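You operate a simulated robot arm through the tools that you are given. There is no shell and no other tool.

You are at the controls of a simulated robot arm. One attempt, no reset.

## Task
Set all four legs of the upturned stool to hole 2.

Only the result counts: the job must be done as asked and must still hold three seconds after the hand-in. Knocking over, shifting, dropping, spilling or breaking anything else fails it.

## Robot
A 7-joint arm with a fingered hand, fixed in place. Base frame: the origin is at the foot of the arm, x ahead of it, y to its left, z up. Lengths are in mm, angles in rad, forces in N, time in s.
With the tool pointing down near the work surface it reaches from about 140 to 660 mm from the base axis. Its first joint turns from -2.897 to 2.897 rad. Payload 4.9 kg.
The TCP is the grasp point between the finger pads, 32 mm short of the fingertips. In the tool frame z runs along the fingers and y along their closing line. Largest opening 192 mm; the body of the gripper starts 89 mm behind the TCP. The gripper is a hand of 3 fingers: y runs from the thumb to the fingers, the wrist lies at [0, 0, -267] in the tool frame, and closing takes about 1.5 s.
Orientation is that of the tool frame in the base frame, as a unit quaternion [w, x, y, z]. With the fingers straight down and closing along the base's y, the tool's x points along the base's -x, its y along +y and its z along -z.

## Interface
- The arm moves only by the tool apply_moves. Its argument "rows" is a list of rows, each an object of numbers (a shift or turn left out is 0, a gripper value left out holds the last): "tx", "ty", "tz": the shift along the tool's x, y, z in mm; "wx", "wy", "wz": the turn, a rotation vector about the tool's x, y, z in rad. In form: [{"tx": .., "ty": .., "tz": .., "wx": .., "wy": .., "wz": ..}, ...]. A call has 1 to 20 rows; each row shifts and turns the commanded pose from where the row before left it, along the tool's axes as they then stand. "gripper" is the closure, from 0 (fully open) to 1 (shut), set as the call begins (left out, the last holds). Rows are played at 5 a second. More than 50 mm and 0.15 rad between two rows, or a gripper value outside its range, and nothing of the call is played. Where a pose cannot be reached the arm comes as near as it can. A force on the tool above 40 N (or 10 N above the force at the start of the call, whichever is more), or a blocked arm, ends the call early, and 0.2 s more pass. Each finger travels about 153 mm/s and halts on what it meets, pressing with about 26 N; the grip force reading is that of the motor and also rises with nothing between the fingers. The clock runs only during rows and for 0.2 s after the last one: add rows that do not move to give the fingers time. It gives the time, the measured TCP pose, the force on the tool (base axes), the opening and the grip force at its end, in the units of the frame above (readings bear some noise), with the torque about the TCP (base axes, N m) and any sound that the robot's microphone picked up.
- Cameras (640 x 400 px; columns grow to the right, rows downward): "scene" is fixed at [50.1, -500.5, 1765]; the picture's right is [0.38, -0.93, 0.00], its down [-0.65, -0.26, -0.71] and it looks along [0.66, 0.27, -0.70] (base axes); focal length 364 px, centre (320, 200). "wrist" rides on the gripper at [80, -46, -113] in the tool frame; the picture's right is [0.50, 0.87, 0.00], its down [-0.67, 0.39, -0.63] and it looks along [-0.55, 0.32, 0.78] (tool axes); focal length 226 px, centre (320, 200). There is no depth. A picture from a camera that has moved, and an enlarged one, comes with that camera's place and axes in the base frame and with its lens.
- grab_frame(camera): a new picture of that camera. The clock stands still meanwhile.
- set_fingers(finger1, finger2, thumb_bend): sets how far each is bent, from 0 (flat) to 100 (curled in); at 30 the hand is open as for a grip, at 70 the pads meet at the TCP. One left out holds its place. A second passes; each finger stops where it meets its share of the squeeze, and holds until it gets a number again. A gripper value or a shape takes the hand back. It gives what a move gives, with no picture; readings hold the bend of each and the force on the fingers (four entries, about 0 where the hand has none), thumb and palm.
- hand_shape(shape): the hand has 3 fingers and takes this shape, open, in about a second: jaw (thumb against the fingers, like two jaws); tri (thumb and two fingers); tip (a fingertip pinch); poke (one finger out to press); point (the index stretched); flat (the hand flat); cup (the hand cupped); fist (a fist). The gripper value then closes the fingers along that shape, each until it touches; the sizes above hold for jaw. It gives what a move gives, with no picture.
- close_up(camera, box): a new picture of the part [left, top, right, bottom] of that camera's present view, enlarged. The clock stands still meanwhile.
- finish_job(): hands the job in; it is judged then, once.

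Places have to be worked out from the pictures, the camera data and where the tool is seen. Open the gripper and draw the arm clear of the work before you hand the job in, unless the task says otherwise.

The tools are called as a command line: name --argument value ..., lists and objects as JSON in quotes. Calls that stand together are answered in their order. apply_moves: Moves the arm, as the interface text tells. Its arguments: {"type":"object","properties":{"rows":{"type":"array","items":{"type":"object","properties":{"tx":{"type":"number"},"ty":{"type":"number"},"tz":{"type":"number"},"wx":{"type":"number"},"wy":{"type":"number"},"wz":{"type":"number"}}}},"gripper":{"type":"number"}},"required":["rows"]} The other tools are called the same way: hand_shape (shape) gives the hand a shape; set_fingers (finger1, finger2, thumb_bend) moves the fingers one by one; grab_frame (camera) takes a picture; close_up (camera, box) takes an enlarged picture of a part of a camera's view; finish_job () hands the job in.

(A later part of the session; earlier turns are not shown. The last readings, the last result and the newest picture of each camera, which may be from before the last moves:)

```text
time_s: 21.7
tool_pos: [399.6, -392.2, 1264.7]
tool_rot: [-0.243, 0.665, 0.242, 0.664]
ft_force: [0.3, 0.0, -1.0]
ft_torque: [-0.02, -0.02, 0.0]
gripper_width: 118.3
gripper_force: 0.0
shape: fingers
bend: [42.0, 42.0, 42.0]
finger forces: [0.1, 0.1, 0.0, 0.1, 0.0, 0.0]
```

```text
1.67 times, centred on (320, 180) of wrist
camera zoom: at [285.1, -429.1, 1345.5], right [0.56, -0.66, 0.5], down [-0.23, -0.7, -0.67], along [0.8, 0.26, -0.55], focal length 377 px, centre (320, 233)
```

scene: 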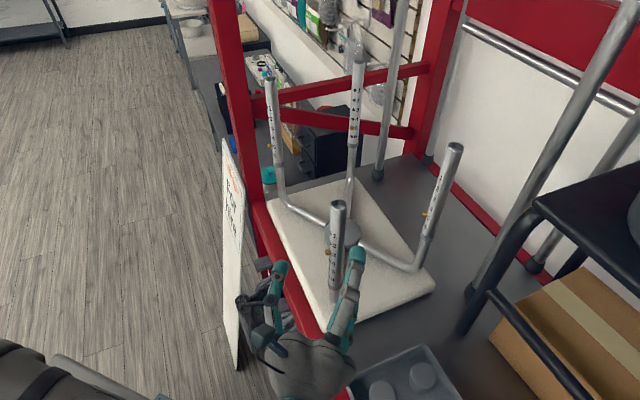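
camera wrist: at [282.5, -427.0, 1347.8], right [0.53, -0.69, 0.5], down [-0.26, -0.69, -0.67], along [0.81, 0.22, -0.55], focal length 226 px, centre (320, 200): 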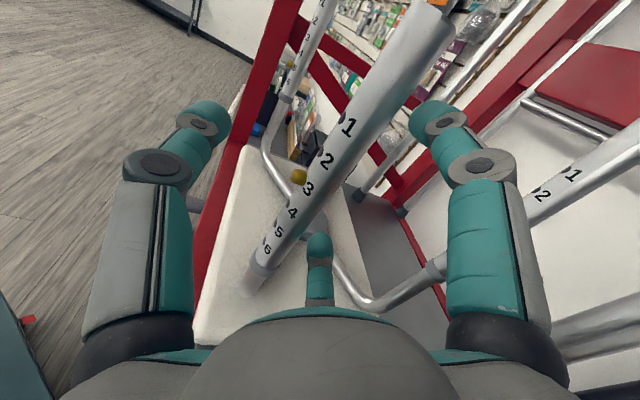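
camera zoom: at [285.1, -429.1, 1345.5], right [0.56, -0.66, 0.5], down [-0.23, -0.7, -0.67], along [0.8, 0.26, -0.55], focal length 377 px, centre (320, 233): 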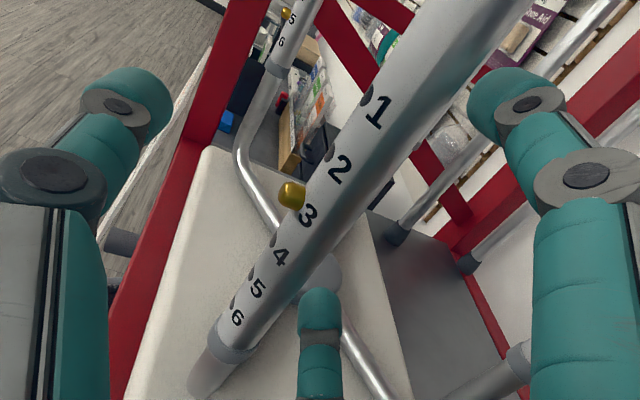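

The pin sits at z ≈ 1265, level with the tool, and the thumb line is within about 10° of the pin's direction. I'll now close in stages: fingers to near-contact behind the sleeve, thumb close to the pin.

set_fingers --finger1 53 --finger2 53 --thumb_bend 58

close_up --camera "wrist" --box '[160, 60, 480, 300]'

close_up --camera "scene" --box '[260, 190, 420, 310]'

```text
time_s: 22.7
tool_pos: [401.2, -391.4, 1265.3]
tool_rot: [-0.243, 0.665, 0.241, 0.664]
ft_force: [-0.7, -0.5, 1.0]
ft_torque: [-0.05, -0.01, 0.0]
gripper_width: 63.3
gripper_force: 0.0
shape: fingers
bend: [53.0, 53.0, 57.0]
finger forces: [0.0, 0.0, 0.0, 0.0, 0.1, 0.1]
```

```text
1.67 times, centred on (320, 180) of wrist
camera zoom: at [285.1, -429.1, 1345.4], right [0.56, -0.66, 0.5], down [-0.23, -0.7, -0.67], along [0.8, 0.26, -0.55], focal length 377 px, centre (320, 233)
```

zoom: 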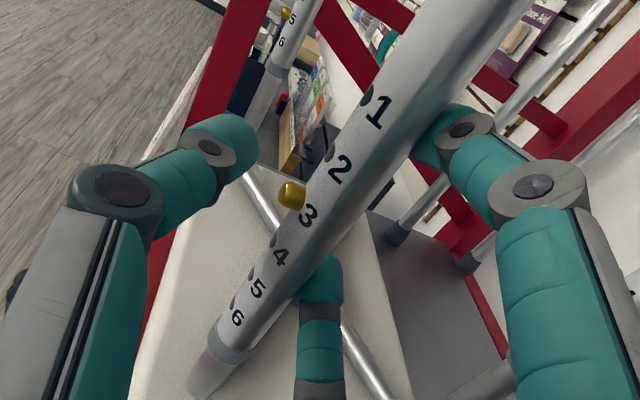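

```text
3.33 times, centred on (340, 250) of scene
camera zoom: at [50.1, -500.5, 1765.0], right [0.38, -0.93, 0.0], down [-0.65, -0.26, -0.71], along [0.66, 0.27, -0.7], focal length 1213 px, centre (253, 33)
```

zoom: 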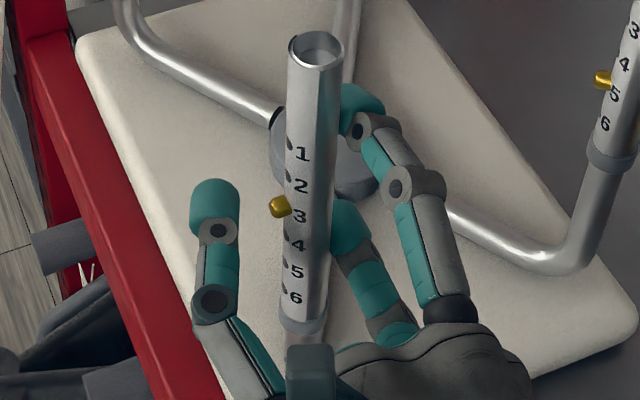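

The fingers are right behind the sleeve and the thumb is lined up with the pin. I'll bring the fingers to touch lightly, then move the thumb to the pin.

set_fingers --finger1 56 --finger2 56 --thumb_bend 63

close_up --camera "wrist" --box '[160, 60, 480, 300]'

close_up --camera "scene" --box '[260, 190, 420, 310]'

```text
time_s: 23.7
tool_pos: [400.3, -390.6, 1265.3]
tool_rot: [-0.243, 0.665, 0.241, 0.664]
ft_force: [1.5, -0.1, -0.8]
ft_torque: [0.02, 0.01, -0.05]
gripper_width: 47.2
gripper_force: 0.8
shape: fingers
bend: [55.0, 55.0, 63.0]
finger forces: [0.7, 0.7, 0.0, 0.0, 0.3, 0.1]
```

```text
1.67 times, centred on (320, 180) of wrist
camera zoom: at [285.2, -429.1, 1345.4], right [0.56, -0.66, 0.5], down [-0.23, -0.7, -0.67], along [0.8, 0.26, -0.55], focal length 377 px, centre (320, 233)
```

zoom: 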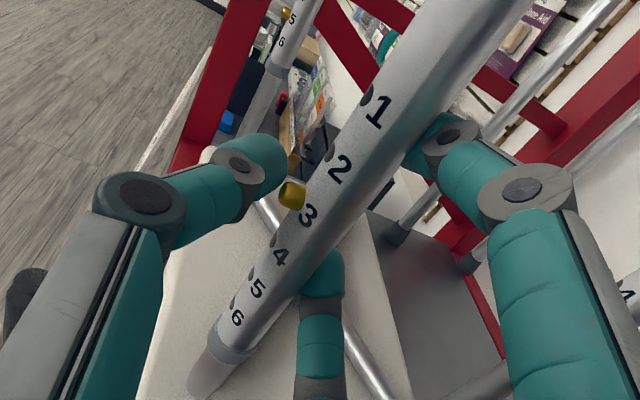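

```text
3.33 times, centred on (340, 250) of scene
camera zoom: at [50.1, -500.5, 1765.0], right [0.38, -0.93, 0.0], down [-0.65, -0.26, -0.71], along [0.66, 0.27, -0.7], focal length 1213 px, centre (253, 33)
```

zoom: 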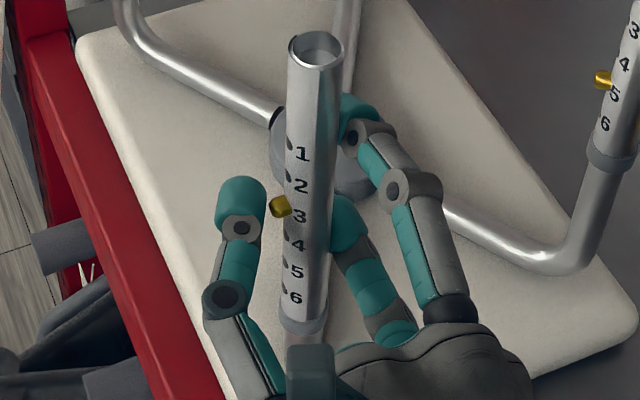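

Both fingers touch the sleeve's back with 0.7 N each, and the thumb tip is about to meet the pin. Next I'll bend the thumb onto the pin.

set_fingers --thumb_bend 66

close_up --camera "wrist" --box '[210, 100, 410, 250]'

close_up --camera "scene" --box '[300, 210, 380, 270]'

```text
time_s: 24.7
tool_pos: [400.5, -391.2, 1265.6]
tool_rot: [-0.244, 0.665, 0.242, 0.663]
ft_force: [-0.3, 1.7, -0.4]
ft_torque: [0.01, -0.01, 0.03]
gripper_width: 44.9
gripper_force: 2.6
shape: fingers
bend: [55.0, 55.0, 64.0]
finger forces: [0.6, 0.7, 0.0, 0.0, 3.6, 0.0]
```

```text
2.67 times, centred on (310, 175) of wrist
camera zoom: at [285.2, -429.0, 1345.5], right [0.56, -0.66, 0.5], down [-0.23, -0.7, -0.67], along [0.8, 0.26, -0.55], focal length 603 px, centre (347, 267)
```

zoom: 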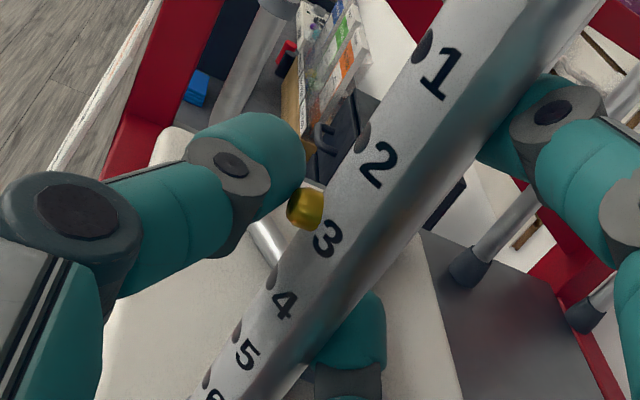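

```text
6.67 times, centred on (340, 240) of scene
camera zoom: at [50.1, -500.5, 1765.0], right [0.38, -0.93, 0.0], down [-0.65, -0.26, -0.71], along [0.66, 0.27, -0.7], focal length 2426 px, centre (187, -67)
```

zoom: 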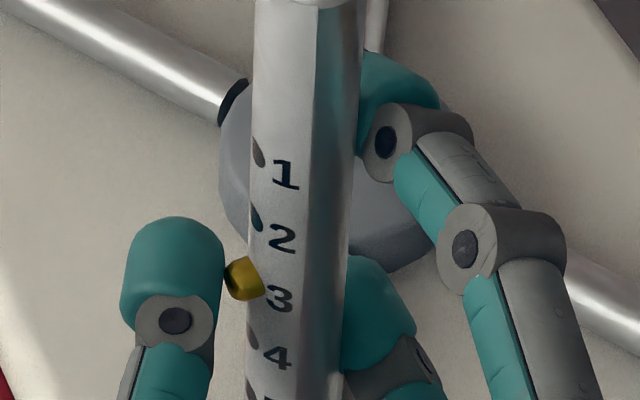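

The thumb has met the pin (3.6 N) without pressing it in yet. I'll increase the squeeze on both sides together.

set_fingers --finger1 60 --finger2 60 --thumb_bend 72

close_up --camera "wrist" --box '[210, 100, 410, 250]'

close_up --camera "scene" --box '[300, 210, 380, 270]'

```text
time_s: 25.7
tool_pos: [400.3, -390.6, 1265.8]
tool_rot: [-0.243, 0.665, 0.242, 0.664]
ft_force: [6.3, 8.1, -1.0]
ft_torque: [0.04, 0.01, 0.03]
gripper_width: 37.2
gripper_force: 9.3
shape: fingers
bend: [58.0, 57.0, 66.0]
finger forces: [3.1, 3.5, 0.0, 0.0, 11.5, 0.0]
heard: click
```

```text
2.67 times, centred on (310, 175) of wrist
camera zoom: at [285.4, -428.7, 1345.5], right [0.56, -0.66, 0.5], down [-0.23, -0.7, -0.67], along [0.8, 0.26, -0.55], focal length 603 px, centre (347, 267)
```

zoom: 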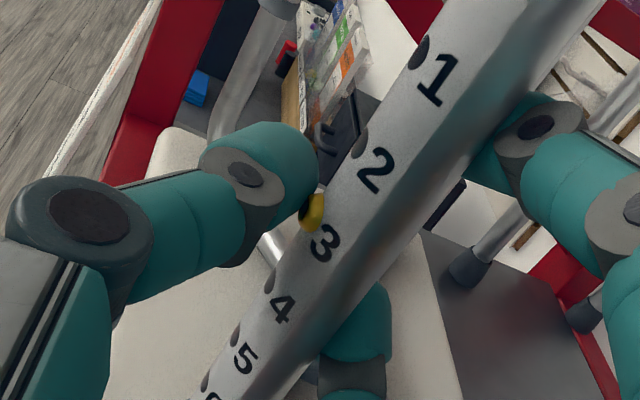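

```text
6.67 times, centred on (340, 240) of scene
camera zoom: at [50.1, -500.5, 1765.0], right [0.38, -0.93, 0.0], down [-0.65, -0.26, -0.71], along [0.66, 0.27, -0.7], focal length 2426 px, centre (187, -67)
```

zoom: 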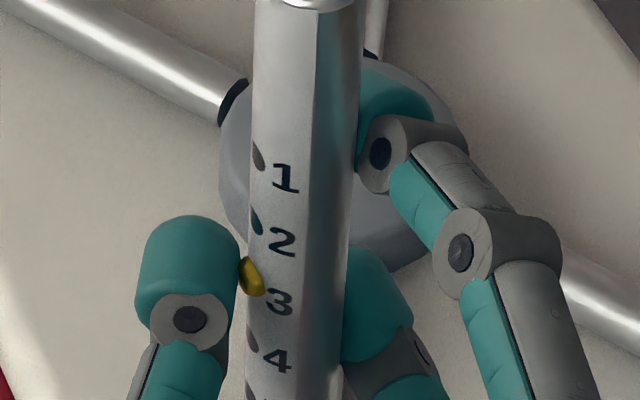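

A click was heard: the pin is being pressed in, and the sleeve seems to have shifted very slightly. I'll try drawing the sleeve down a few millimetres (tool −x is straight down) and watch the force.

apply_moves --rows '[{"tx": -2}, {"tx": -2}, {"tx": -2}]'

close_up --camera "wrist" --box '[210, 100, 410, 250]'

close_up --camera "scene" --box '[300, 190, 380, 290]'

```text
time_s: 26.5
tool_pos: [401.6, -391.8, 1259.6]
tool_rot: [-0.243, 0.665, 0.242, 0.664]
ft_force: [1.4, 7.6, 3.3]
ft_torque: [0.09, -0.01, 0.07]
gripper_width: 36.1
gripper_force: 6.8
shape: fingers
bend: [58.0, 58.0, 67.0]
finger forces: [2.7, 2.5, 0.1, 0.1, 8.7, 0.0]
```

```text
2.67 times, centred on (310, 175) of wrist
camera zoom: at [286.1, -428.9, 1339.3], right [0.56, -0.66, 0.5], down [-0.23, -0.7, -0.67], along [0.8, 0.26, -0.55], focal length 603 px, centre (347, 267)
```

zoom: 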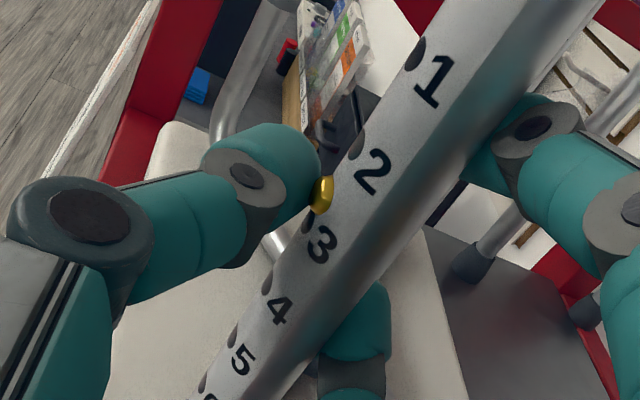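

```text
4.00 times, centred on (340, 240) of scene
camera zoom: at [50.1, -500.5, 1765.0], right [0.38, -0.93, 0.0], down [-0.65, -0.26, -0.71], along [0.66, 0.27, -0.7], focal length 1455 px, centre (240, 40)
```

zoom: 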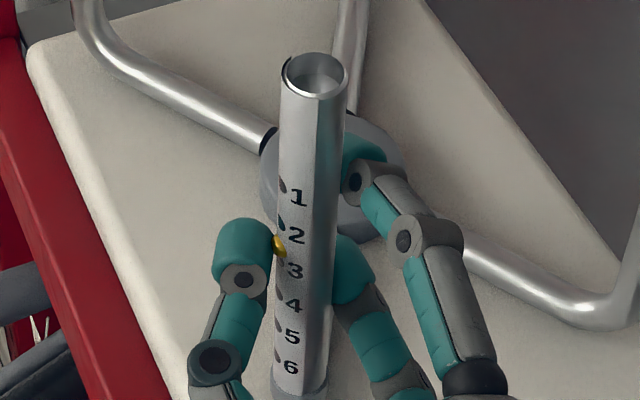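

The sleeve slid down 6 mm and the pin is now between holes 3 and 2. Continuing down in small steps toward hole 2 (about 24 mm from the start).

apply_moves --rows '[{"tx": -3}, {"tx": -3}, {"tx": -3}, {"tx": -3}, {"tx": -2}]'

close_up --camera "wrist" --box '[210, 100, 410, 250]'

close_up --camera "scene" --box '[300, 190, 380, 290]'

```text
time_s: 27.7
tool_pos: [402.3, -391.6, 1247.0]
tool_rot: [-0.243, 0.664, 0.243, 0.664]
ft_force: [2.8, 9.0, -1.8]
ft_torque: [-0.01, 0.03, 0.12]
gripper_width: 33.8
gripper_force: 6.7
shape: fingers
bend: [58.0, 58.0, 68.0]
finger forces: [2.6, 2.5, 0.0, 0.0, 8.6, 0.0]
```

```text
2.67 times, centred on (310, 175) of wrist
camera zoom: at [285.9, -429.8, 1325.9], right [0.56, -0.66, 0.5], down [-0.23, -0.7, -0.67], along [0.8, 0.26, -0.55], focal length 603 px, centre (347, 267)
```

zoom: 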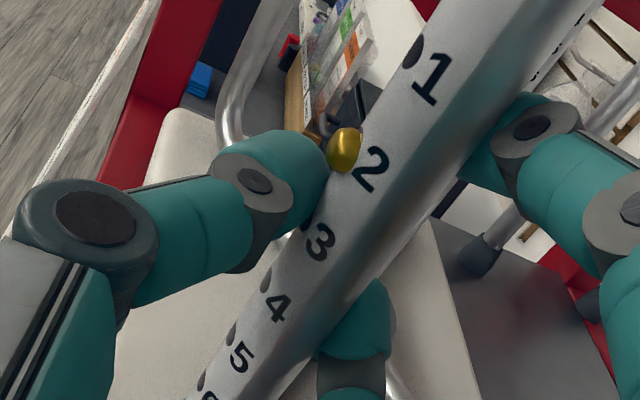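

```text
4.00 times, centred on (340, 240) of scene
camera zoom: at [50.1, -500.5, 1765.0], right [0.38, -0.93, 0.0], down [-0.65, -0.26, -0.71], along [0.66, 0.27, -0.7], focal length 1455 px, centre (240, 40)
```

zoom: 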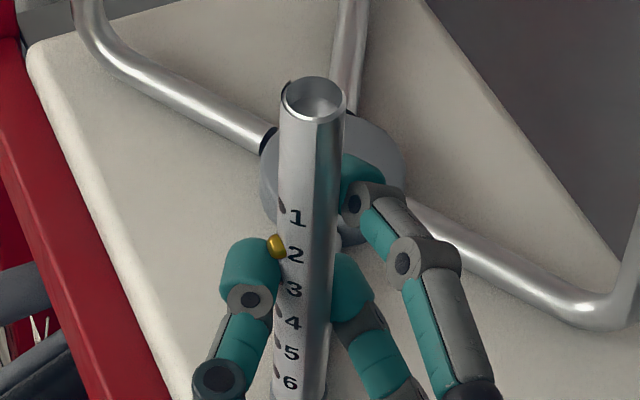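

The pin is now almost level with hole 2. I'll creep down 1 mm at a time until it clicks.

apply_moves --rows '[{"tx": -1}, {"tx": -1}]'

close_up --camera "wrist" --box '[270, 120, 370, 195]'

```text
time_s: 28.3
tool_pos: [401.6, -391.8, 1243.8]
tool_rot: [-0.243, 0.665, 0.242, 0.664]
ft_force: [0.3, 5.0, -2.1]
ft_torque: [-0.03, 0.04, 0.1]
gripper_width: 33.3
gripper_force: 7.1
shape: fingers
bend: [58.0, 58.0, 68.0]
finger forces: [2.6, 2.6, 0.0, 0.1, 8.4, 0.1]
```

```text
5.33 times, centred on (320, 158) of wrist
camera zoom: at [286.2, -429.5, 1323.5], right [0.56, -0.66, 0.5], down [-0.23, -0.7, -0.67], along [0.8, 0.26, -0.55], focal length 1206 px, centre (320, 427)
```

zoom: 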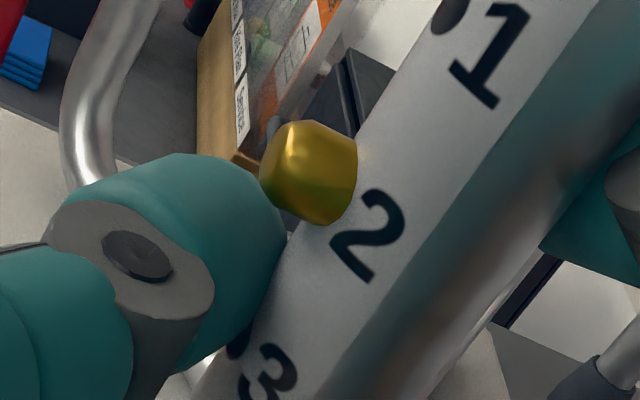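

The pin looks level with hole 2, but no click was heard. I'll check the position from the scene camera before moving again.

close_up --camera "scene" --box '[300, 210, 380, 270]'

close_up --camera "wrist" --box '[210, 60, 410, 250]'

```text
6.67 times, centred on (340, 240) of scene
camera zoom: at [50.1, -500.5, 1765.0], right [0.38, -0.93, 0.0], down [-0.65, -0.26, -0.71], along [0.66, 0.27, -0.7], focal length 2426 px, centre (187, -67)
```

zoom: 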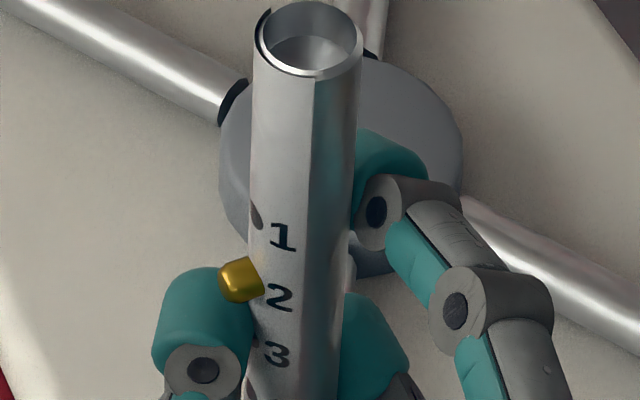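

```text
2.11 times, centred on (310, 155) of wrist
camera zoom: at [286.2, -429.5, 1323.5], right [0.56, -0.66, 0.5], down [-0.23, -0.7, -0.67], along [0.8, 0.26, -0.55], focal length 476 px, centre (341, 295)
```

zoom: 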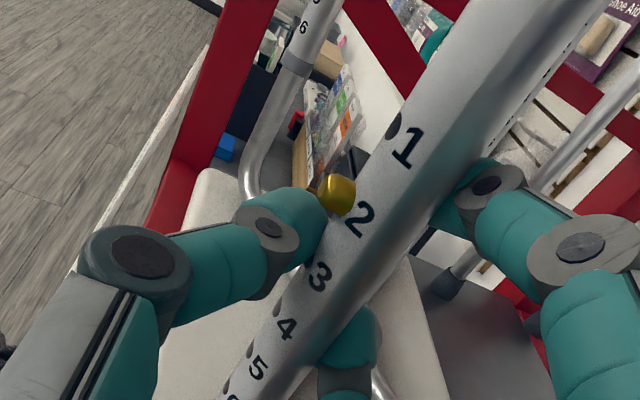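

The sleeve-to-pin spacing now matches what it was when locked in a hole (pin fully out beside label 2). I'll nudge down 2 mm to test whether it's locked.

apply_moves --rows '[{"tx": -1}, {"tx": -1}, {}]'

close_up --camera "scene" --box '[300, 210, 380, 270]'

```text
time_s: 29.1
tool_pos: [401.4, -391.1, 1242.6]
tool_rot: [-0.243, 0.665, 0.242, 0.664]
ft_force: [1.7, 3.4, 1.3]
ft_torque: [0.01, -0.03, 0.09]
gripper_width: 33.1
gripper_force: 6.8
shape: fingers
bend: [58.0, 58.0, 68.0]
finger forces: [3.1, 2.8, 0.0, 0.0, 7.8, 0.1]
```

```text
6.67 times, centred on (340, 240) of scene
camera zoom: at [50.1, -500.5, 1765.0], right [0.38, -0.93, 0.0], down [-0.65, -0.26, -0.71], along [0.66, 0.27, -0.7], focal length 2426 px, centre (187, -67)
```

zoom: 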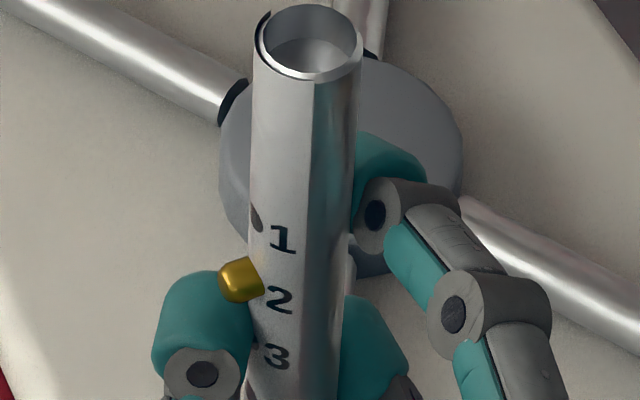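

The pin is fully extended again (same protrusion as at the start) beside label 2, so leg A is in hole 2. Opening the fingers and re-checking.

set_fingers --finger1 50 --finger2 50 --thumb_bend 50

close_up --camera "scene" --box '[300, 210, 380, 270]'

close_up --camera "wrist" --box '[210, 60, 410, 250]'

grab_frame --camera "scene"

```text
time_s: 30.1
tool_pos: [402.1, -391.0, 1241.9]
tool_rot: [-0.243, 0.664, 0.242, 0.664]
ft_force: [-0.2, -0.3, 0.6]
ft_torque: [0.01, 0.03, -0.02]
gripper_width: 83.9
gripper_force: 0.1
shape: fingers
bend: [50.0, 50.0, 50.0]
finger forces: [0.0, 0.1, 0.0, 0.1, 0.0, 0.1]
```

```text
6.67 times, centred on (340, 240) of scene
camera zoom: at [50.1, -500.5, 1765.0], right [0.38, -0.93, 0.0], down [-0.65, -0.26, -0.71], along [0.66, 0.27, -0.7], focal length 2426 px, centre (187, -67)
```

zoom: 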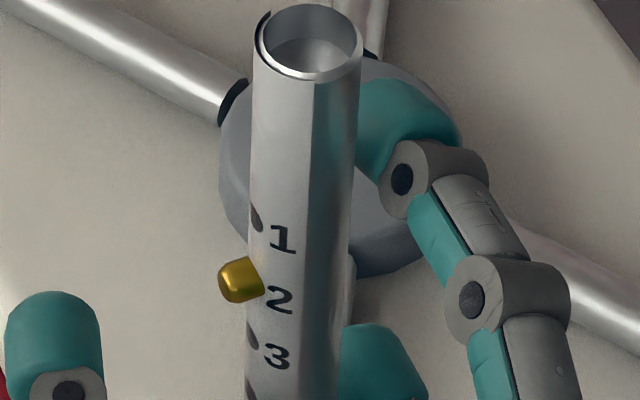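

```text
2.11 times, centred on (310, 155) of wrist
camera zoom: at [285.9, -429.2, 1321.5], right [0.56, -0.66, 0.5], down [-0.23, -0.7, -0.67], along [0.8, 0.26, -0.55], focal length 476 px, centre (341, 295)
```

zoom: 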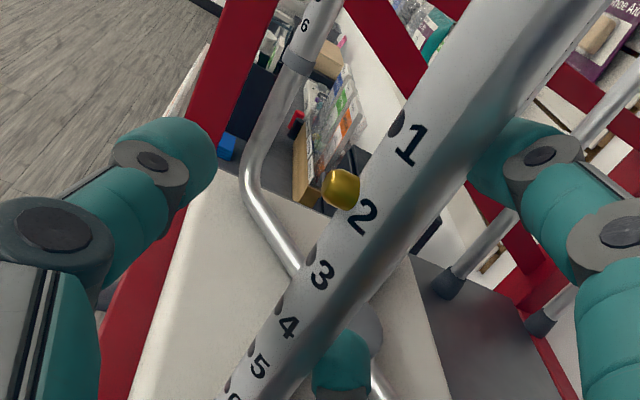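

```text
taken
```

scene: 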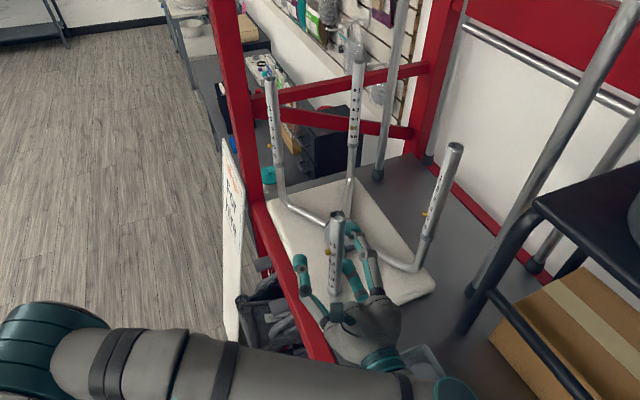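

Leg A is set: pin fully out in hole 2, nothing else disturbed. Now I'll open the hand, swing back around the sleeve and retreat, heading for leg B.

set_fingers --finger1 42 --finger2 42 --thumb_bend 42

apply_moves --rows '[{"tx": 6}, {"tx": 6}, {"tx": 6}, {"tx": 6}, {"wx": -0.131, "ty": -2.9}, {"wx": -0.131, "ty": -2.9}, {"wx": -0.131, "ty": -2.9}, {"wx": -0.131, "ty": -2.9}]'

grab_frame --camera "wrist"

```text
time_s: 31.1
tool_pos: [401.5, -391.6, 1240.9]
tool_rot: [-0.243, 0.665, 0.242, 0.664]
ft_force: [0.2, 0.4, 0.2]
ft_torque: [0.01, -0.01, 0.02]
gripper_width: 117.8
gripper_force: 0.0
shape: fingers
bend: [42.0, 42.0, 42.0]
finger forces: [0.1, 0.0, 0.1, 0.0, 0.1, 0.1]
```

```text
time_s: 32.9
tool_pos: [396.0, -382.2, 1264.9]
tool_rot: [-0.063, 0.705, 0.061, 0.704]
ft_force: [0.1, -0.4, -0.2]
ft_torque: [0.0, -0.05, -0.04]
gripper_width: 118.0
gripper_force: 0.0
shape: fingers
bend: [42.0, 42.0, 42.0]
finger forces: [0.0, 0.1, 0.0, 0.0, 0.1, 0.0]
```

```text
taken
camera wrist: at [276.6, -355.9, 1344.8], right [0.15, -0.85, 0.5], down [-0.56, -0.49, -0.67], along [0.82, -0.18, -0.55], focal length 226 px, centre (320, 200)
```

wrist: 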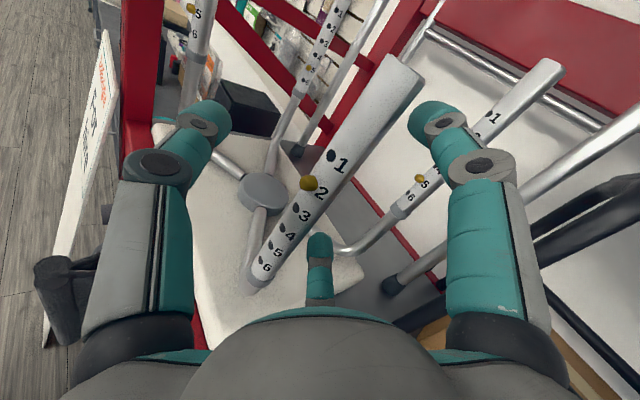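

Clear view: leg A sits in hole 2. Retreating straight back, then sideways past leg A toward leg B's line.

apply_moves --rows '[{"tz": -16}, {"tz": -16}, {"tz": -17}, {"tz": -17}, {"ty": 33}, {"ty": 33}, {"ty": 33}, {"ty": 33}, {"ty": 33}]'

grab_frame --camera "wrist"

grab_frame --camera "scene"

```text
time_s: 34.9
tool_pos: [360.1, -555.8, 1266.6]
tool_rot: [-0.062, 0.705, 0.062, 0.704]
ft_force: [0.4, -0.7, 1.3]
ft_torque: [0.0, 0.11, -0.03]
gripper_width: 118.1
gripper_force: 0.0
shape: fingers
bend: [42.0, 42.0, 42.0]
finger forces: [0.0, 0.0, 0.1, 0.1, 0.1, 0.0]
```

```text
taken
camera wrist: at [241.0, -531.4, 1346.0], right [0.15, -0.85, 0.5], down [-0.55, -0.49, -0.67], along [0.82, -0.18, -0.55], focal length 226 px, centre (320, 200)
```

wrist: 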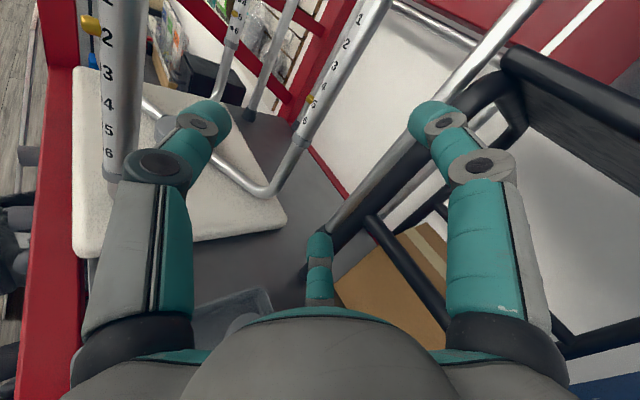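

```text
taken
```

scene: 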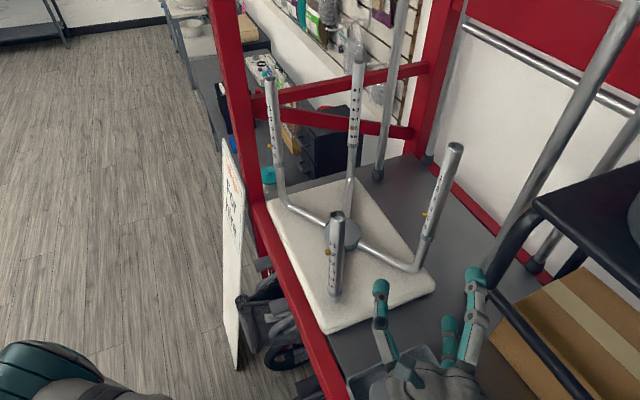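

Before advancing to leg B I need to check clearance to the tall chrome tube and the black stool on that side, so I'm zooming in.

close_up --camera "wrist" --box '[240, 60, 560, 300]'

close_up --camera "scene" --box '[360, 200, 600, 400]'

```text
1.67 times, centred on (400, 180) of wrist
camera zoom: at [241.0, -531.4, 1346.0], right [0.15, -0.85, 0.5], down [-0.55, -0.49, -0.67], along [0.82, -0.18, -0.55], focal length 377 px, centre (187, 233)
```

zoom: 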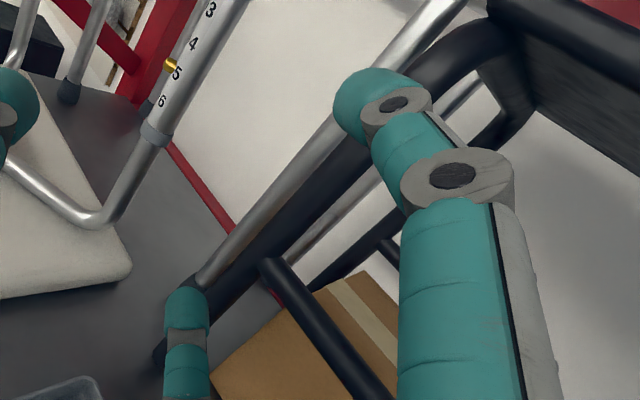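

```text
2.00 times, centred on (480, 300) of scene
camera zoom: at [50.1, -500.5, 1765.0], right [0.38, -0.93, 0.0], down [-0.65, -0.26, -0.71], along [0.66, 0.27, -0.7], focal length 728 px, centre (0, 0)
```

zoom: 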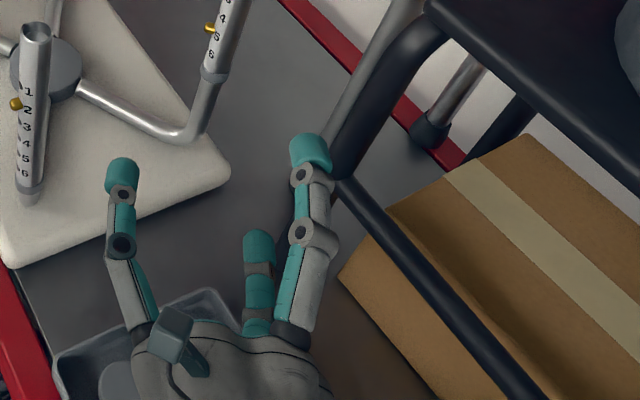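

The black stool's leg stands at about (480, −640), reaching ~1400 high, and leg A's at (418, −381). Pointing the hand at azimuth ~2° gives roughly equal clearance (~40 mm) on both sides. I'll yaw, shift 25 mm and advance part way.

apply_moves --rows '[{"wx": -0.14}, {"ty": -25}, {"tz": 25}, {"tz": 25}, {"tz": 25}, {"tz": 20}]'

grab_frame --camera "wrist"

grab_frame --camera "scene"

```text
time_s: 36.3
tool_pos: [453.9, -525.8, 1265.7]
tool_rot: [-0.013, 0.708, 0.012, 0.706]
ft_force: [-0.1, -0.3, 0.7]
ft_torque: [-0.01, 0.02, 0.0]
gripper_width: 118.2
gripper_force: 0.0
shape: fingers
bend: [42.0, 42.0, 42.0]
finger forces: [0.0, 0.1, 0.0, 0.1, 0.1, 0.1]
```

```text
taken
camera wrist: at [339.2, -484.8, 1345.6], right [0.03, -0.87, 0.5], down [-0.62, -0.41, -0.67], along [0.79, -0.29, -0.55], focal length 226 px, centre (320, 200)
```

wrist: 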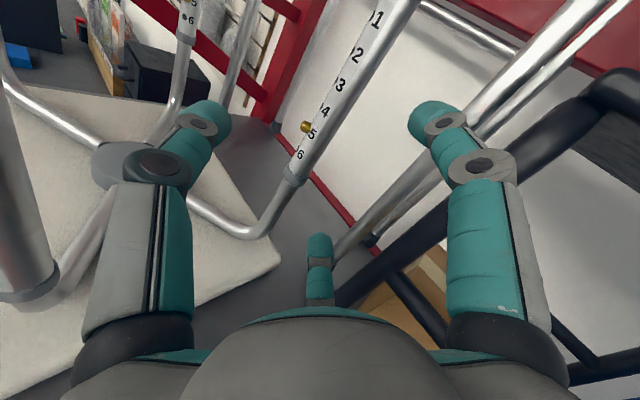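

```text
taken
```

scene: 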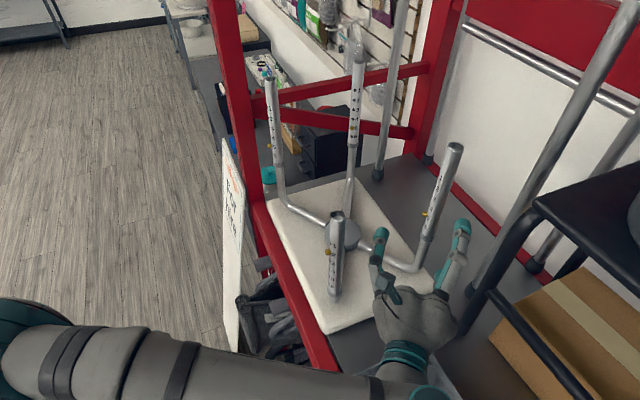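

Pin B re-confirmed at (555, −507, 1266) and clearances look as expected. Advancing the remaining 83 mm so leg B sits between thumb and fingers.

apply_moves --rows '[{"tz": 17}, {"tz": 17}, {"tz": 17}, {"tz": 16, "tx": 1.5}, {"tz": 16, "tx": 1.5}]'

grab_frame --camera "wrist"

close_up --camera "scene" --box '[340, 130, 540, 290]'

```text
time_s: 37.5
tool_pos: [535.3, -523.3, 1269.6]
tool_rot: [-0.013, 0.708, 0.012, 0.706]
ft_force: [-0.1, -1.3, 0.1]
ft_torque: [-0.02, 0.01, 0.03]
gripper_width: 118.0
gripper_force: 0.0
shape: fingers
bend: [42.0, 42.0, 42.0]
finger forces: [0.0, 0.0, 0.1, 0.0, 0.0, 0.0]
```

```text
taken
camera wrist: at [422.0, -482.4, 1349.3], right [0.03, -0.87, 0.5], down [-0.62, -0.41, -0.67], along [0.79, -0.29, -0.55], focal length 226 px, centre (320, 200)
```

wrist: 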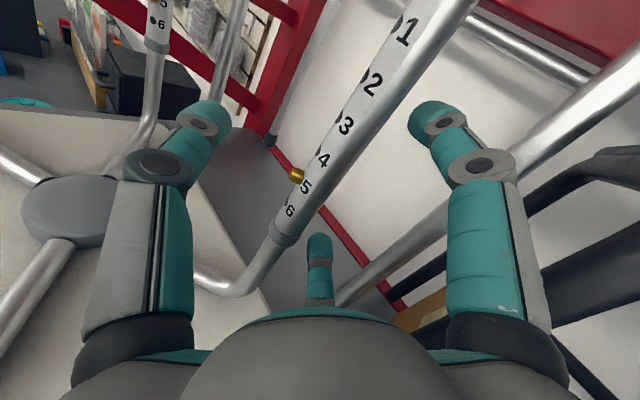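

```text
2.50 times, centred on (440, 210) of scene
camera zoom: at [50.1, -500.5, 1765.0], right [0.38, -0.93, 0.0], down [-0.65, -0.26, -0.71], along [0.66, 0.27, -0.7], focal length 910 px, centre (20, 175)
```

zoom: 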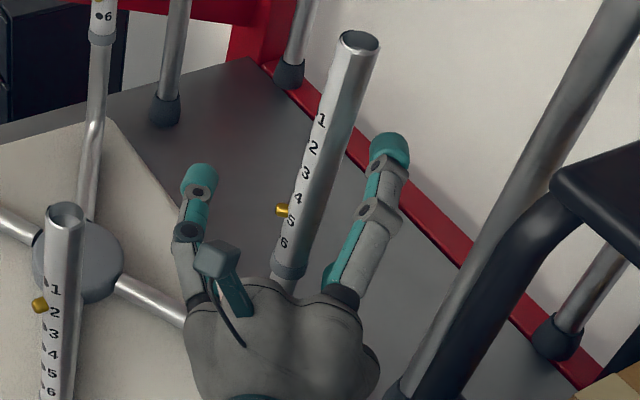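

Leg B's sleeve is between thumb and fingers, with the pin 3 mm below the thumb's centre. Closing to near contact first.

set_fingers --finger1 55 --finger2 55 --thumb_bend 60

close_up --camera "wrist" --box '[180, 60, 480, 300]'

close_up --camera "scene" --box '[380, 150, 480, 270]'

```text
time_s: 38.5
tool_pos: [535.5, -523.4, 1269.9]
tool_rot: [-0.014, 0.707, 0.013, 0.706]
ft_force: [0.4, 0.1, 0.0]
ft_torque: [0.01, 0.01, 0.0]
gripper_width: 53.5
gripper_force: 0.1
shape: fingers
bend: [55.0, 55.0, 60.0]
finger forces: [0.0, 0.0, 0.1, 0.0, 0.0, 0.0]
```

```text
1.67 times, centred on (330, 180) of wrist
camera zoom: at [421.7, -482.3, 1349.3], right [0.03, -0.87, 0.5], down [-0.62, -0.41, -0.67], along [0.79, -0.29, -0.55], focal length 377 px, centre (303, 233)
```

zoom: 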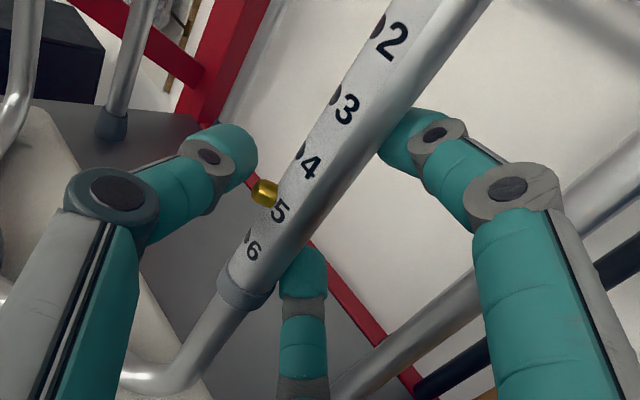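

```text
3.33 times, centred on (430, 210) of scene
camera zoom: at [50.1, -500.5, 1765.0], right [0.38, -0.93, 0.0], down [-0.65, -0.26, -0.71], along [0.66, 0.27, -0.7], focal length 1213 px, centre (-47, 167)
```

zoom: 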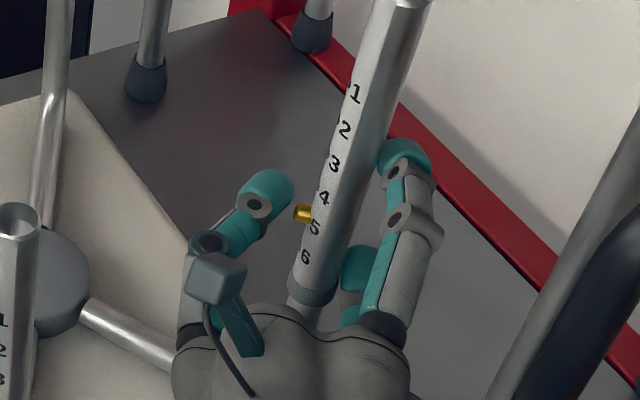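

Alignment looks the same as it did on leg A. Squeezing now: fingers from behind, thumb onto the pin.

set_fingers --finger1 58 --finger2 58 --thumb_bend 66

set_fingers --finger1 61 --finger2 61 --thumb_bend 73

close_up --camera "wrist" --box '[220, 100, 420, 250]'

close_up --camera "scene" --box '[390, 170, 470, 250]'

```text
time_s: 39.5
tool_pos: [535.6, -521.9, 1270.2]
tool_rot: [-0.014, 0.707, 0.013, 0.707]
ft_force: [2.8, 4.5, 0.1]
ft_torque: [0.01, -0.02, 0.08]
gripper_width: 43.5
gripper_force: 2.7
shape: fingers
bend: [57.0, 57.0, 63.0]
finger forces: [0.2, 0.3, 0.0, 0.0, 5.4, 0.0]
```

```text
time_s: 40.5
tool_pos: [536.5, -523.6, 1269.4]
tool_rot: [-0.013, 0.707, 0.012, 0.707]
ft_force: [8.9, 7.9, 0.2]
ft_torque: [0.05, -0.02, 0.12]
gripper_width: 35.5
gripper_force: 9.2
shape: fingers
bend: [59.0, 59.0, 66.0]
finger forces: [2.7, 2.8, 0.1, 0.0, 12.6, 0.0]
heard: click
```

```text
2.67 times, centred on (320, 175) of wrist
camera zoom: at [422.1, -481.9, 1349.4], right [0.03, -0.87, 0.5], down [-0.62, -0.41, -0.67], along [0.79, -0.29, -0.55], focal length 603 px, centre (320, 267)
```

zoom: 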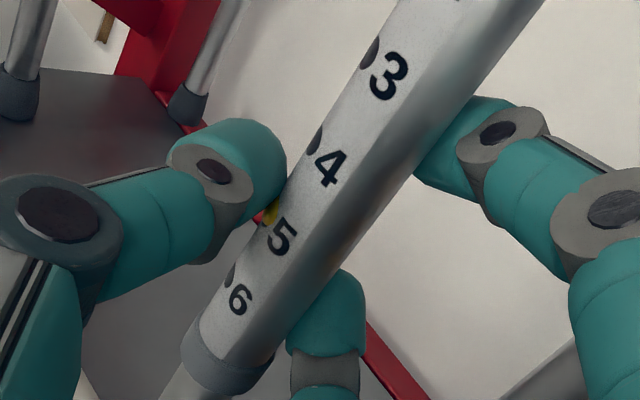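

```text
5.00 times, centred on (430, 210) of scene
camera zoom: at [50.1, -500.5, 1765.0], right [0.38, -0.93, 0.0], down [-0.65, -0.26, -0.71], along [0.66, 0.27, -0.7], focal length 1819 px, centre (-230, 150)
```

zoom: 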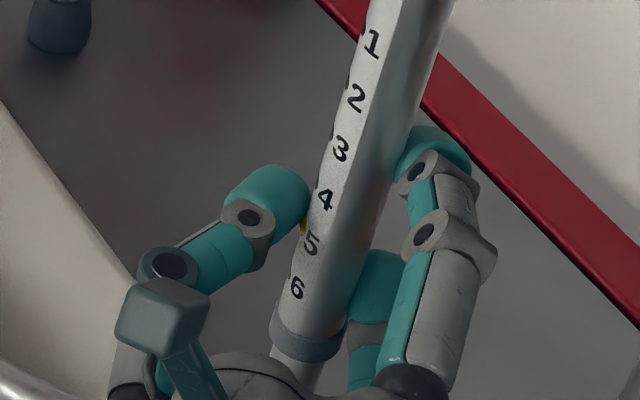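

Click heard: the pin is pressed and unlocked. Sliding down about 23 mm toward hole 4.

apply_moves --rows '[{"tx": -2}, {"tx": -2}, {"tx": -3}, {"tx": -3}, {"tx": -3}, {"tx": -3}, {"tx": -3}, {"tx": -2}, {"tx": -1}, {"tx": -1}]'

close_up --camera "wrist" --box '[220, 100, 420, 250]'

close_up --camera "scene" --box '[390, 170, 470, 250]'

```text
time_s: 42.7
tool_pos: [536.5, -523.3, 1246.5]
tool_rot: [-0.013, 0.708, 0.012, 0.706]
ft_force: [3.8, 5.9, -1.3]
ft_torque: [-0.04, 0.01, 0.15]
gripper_width: 33.2
gripper_force: 8.6
shape: fingers
bend: [59.0, 59.0, 67.0]
finger forces: [2.7, 2.9, 0.0, 0.1, 11.8, 0.0]
```

```text
2.67 times, centred on (320, 175) of wrist
camera zoom: at [422.6, -481.9, 1325.6], right [0.03, -0.87, 0.5], down [-0.62, -0.41, -0.67], along [0.79, -0.29, -0.55], focal length 603 px, centre (320, 267)
```

zoom: 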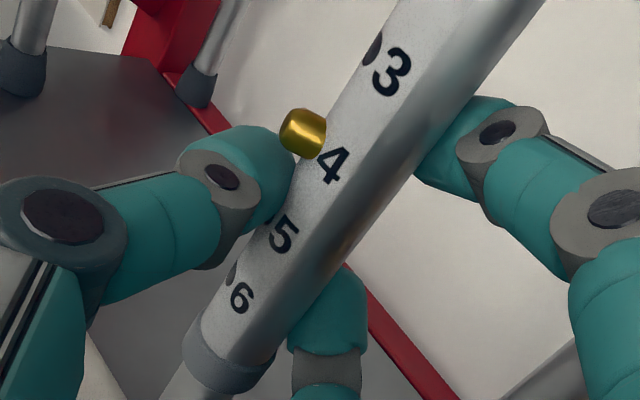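

```text
5.00 times, centred on (430, 210) of scene
camera zoom: at [50.1, -500.5, 1765.0], right [0.38, -0.93, 0.0], down [-0.65, -0.26, -0.71], along [0.66, 0.27, -0.7], focal length 1819 px, centre (-230, 150)
```

zoom: 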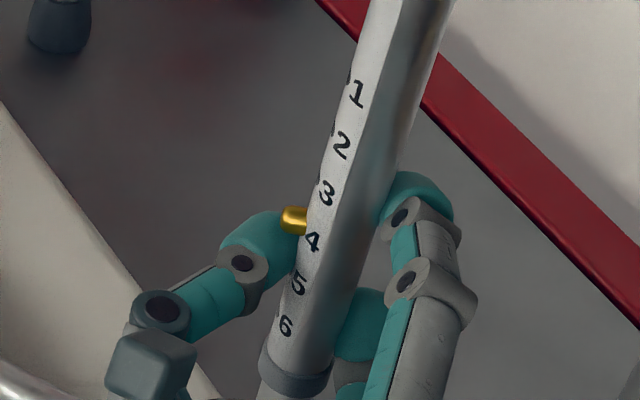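

The sleeve moved down and the pin has popped out at hole 4. Now I'll open slightly, move up 23 mm to pin level and press again.

set_fingers --finger1 54 --finger2 54 --thumb_bend 57

apply_moves --rows '[{"tx": 6}, {"tx": 6}, {"tx": 6}, {"tx": 5}, {}]'

close_up --camera "wrist" --box '[220, 100, 420, 250]'

close_up --camera "scene" --box '[390, 170, 470, 250]'

```text
time_s: 43.7
tool_pos: [536.4, -523.4, 1245.3]
tool_rot: [-0.012, 0.707, 0.012, 0.707]
ft_force: [-0.3, -0.3, 0.4]
ft_torque: [-0.02, 0.03, 0.02]
gripper_width: 62.7
gripper_force: 0.1
shape: fingers
bend: [54.0, 54.0, 56.0]
finger forces: [0.0, 0.0, 0.0, 0.0, 0.0, 0.1]
```

```text
time_s: 44.9
tool_pos: [537.6, -524.4, 1269.2]
tool_rot: [-0.013, 0.708, 0.012, 0.706]
ft_force: [0.1, 0.3, 0.0]
ft_torque: [-0.01, -0.01, 0.0]
gripper_width: 62.8
gripper_force: 0.0
shape: fingers
bend: [54.0, 54.0, 56.0]
finger forces: [0.0, 0.0, 0.0, 0.0, 0.1, 0.1]
```

```text
2.67 times, centred on (320, 175) of wrist
camera zoom: at [423.0, -482.8, 1348.6], right [0.03, -0.87, 0.5], down [-0.62, -0.41, -0.67], along [0.79, -0.29, -0.55], focal length 603 px, centre (320, 267)
```

zoom: 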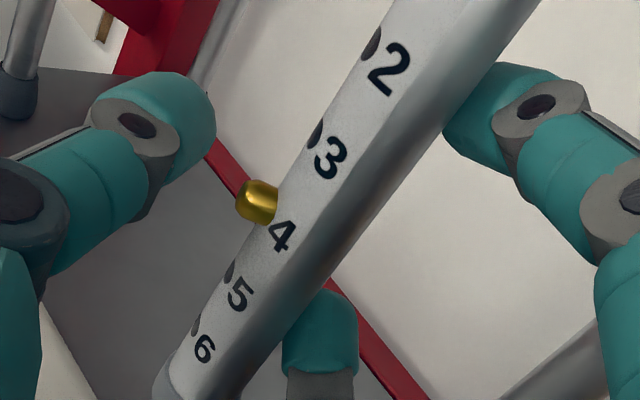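

```text
5.00 times, centred on (430, 210) of scene
camera zoom: at [50.1, -500.5, 1765.0], right [0.38, -0.93, 0.0], down [-0.65, -0.26, -0.71], along [0.66, 0.27, -0.7], focal length 1819 px, centre (-230, 150)
```

zoom: 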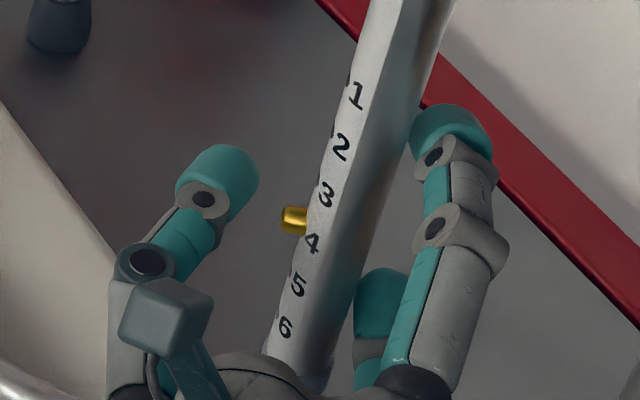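

Pin is firmly in hole 4 and the thumb is level with it again. Squeezing for the second step on leg B.

set_fingers --finger1 58 --finger2 58 --thumb_bend 64

set_fingers --finger1 61 --finger2 61 --thumb_bend 73

close_up --camera "wrist" --box '[220, 100, 420, 250]'

```text
time_s: 45.9
tool_pos: [537.7, -523.3, 1268.1]
tool_rot: [-0.013, 0.707, 0.013, 0.707]
ft_force: [1.7, 3.0, 0.7]
ft_torque: [0.03, -0.03, 0.0]
gripper_width: 44.5
gripper_force: 2.3
shape: fingers
bend: [57.0, 57.0, 63.0]
finger forces: [0.1, 0.0, 0.0, 0.0, 3.5, 0.1]
```

```text
time_s: 46.9
tool_pos: [537.2, -523.6, 1268.3]
tool_rot: [-0.013, 0.707, 0.013, 0.707]
ft_force: [9.0, 8.9, 0.6]
ft_torque: [0.07, -0.03, 0.12]
gripper_width: 34.6
gripper_force: 9.6
shape: fingers
bend: [59.0, 59.0, 66.0]
finger forces: [2.2, 2.3, 0.0, 0.0, 14.1, 0.0]
heard: click
```

```text
2.67 times, centred on (320, 175) of wrist
camera zoom: at [423.5, -482.2, 1348.3], right [0.03, -0.87, 0.5], down [-0.62, -0.41, -0.67], along [0.79, -0.29, -0.55], focal length 603 px, centre (320, 267)
```

zoom: 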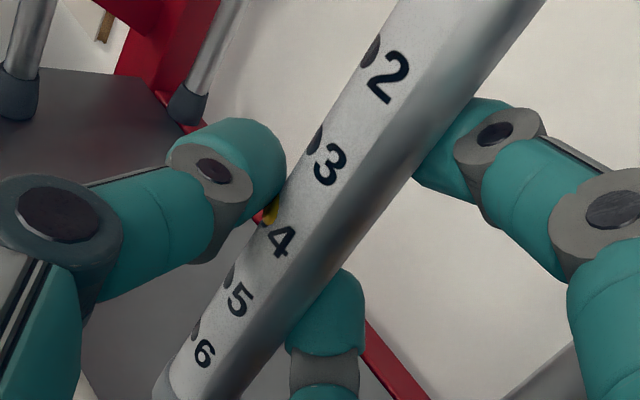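

Click heard again, pin pressed. Sliding down 23 mm to hole 3.

apply_moves --rows '[{"tx": -2}, {"tx": -2}, {"tx": -3}, {"tx": -3}, {"tx": -3}, {"tx": -3}, {"tx": -3}, {"tx": -2}, {"tx": -1}, {"tx": -1}]'

close_up --camera "scene" --box '[390, 170, 470, 250]'

close_up --camera "wrist" --box '[220, 100, 420, 250]'

```text
time_s: 49.1
tool_pos: [537.0, -524.9, 1244.7]
tool_rot: [-0.013, 0.708, 0.013, 0.706]
ft_force: [4.6, 10.3, -2.0]
ft_torque: [-0.02, 0.01, 0.22]
gripper_width: 32.7
gripper_force: 9.2
shape: fingers
bend: [59.0, 59.0, 67.0]
finger forces: [2.0, 2.2, 0.1, 0.1, 13.5, 0.0]
```

```text
5.00 times, centred on (430, 210) of scene
camera zoom: at [50.1, -500.5, 1765.0], right [0.38, -0.93, 0.0], down [-0.65, -0.26, -0.71], along [0.66, 0.27, -0.7], focal length 1819 px, centre (-230, 150)
```

zoom: 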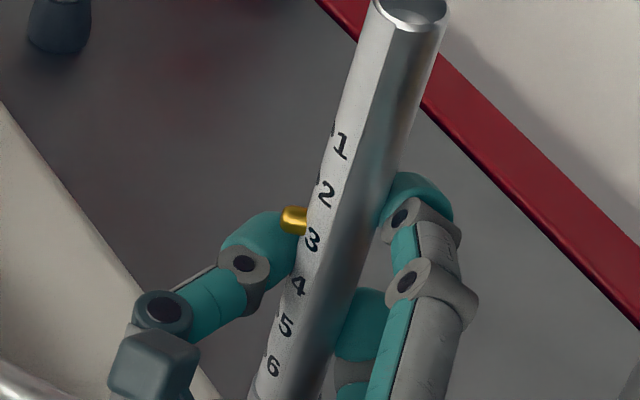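

```text
2.67 times, centred on (320, 175) of wrist
camera zoom: at [423.3, -482.8, 1324.8], right [0.03, -0.87, 0.5], down [-0.62, -0.41, -0.67], along [0.79, -0.29, -0.55], focal length 603 px, centre (320, 267)
```

zoom: 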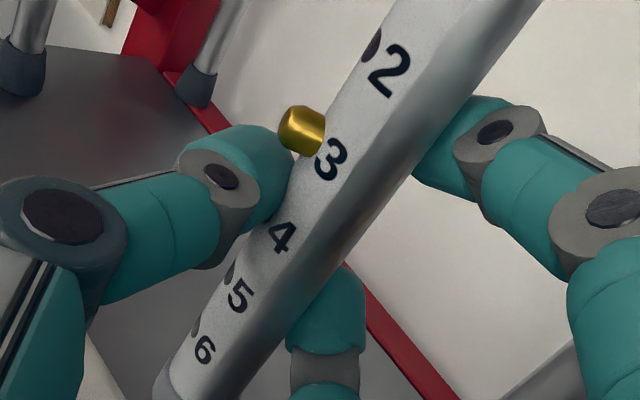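

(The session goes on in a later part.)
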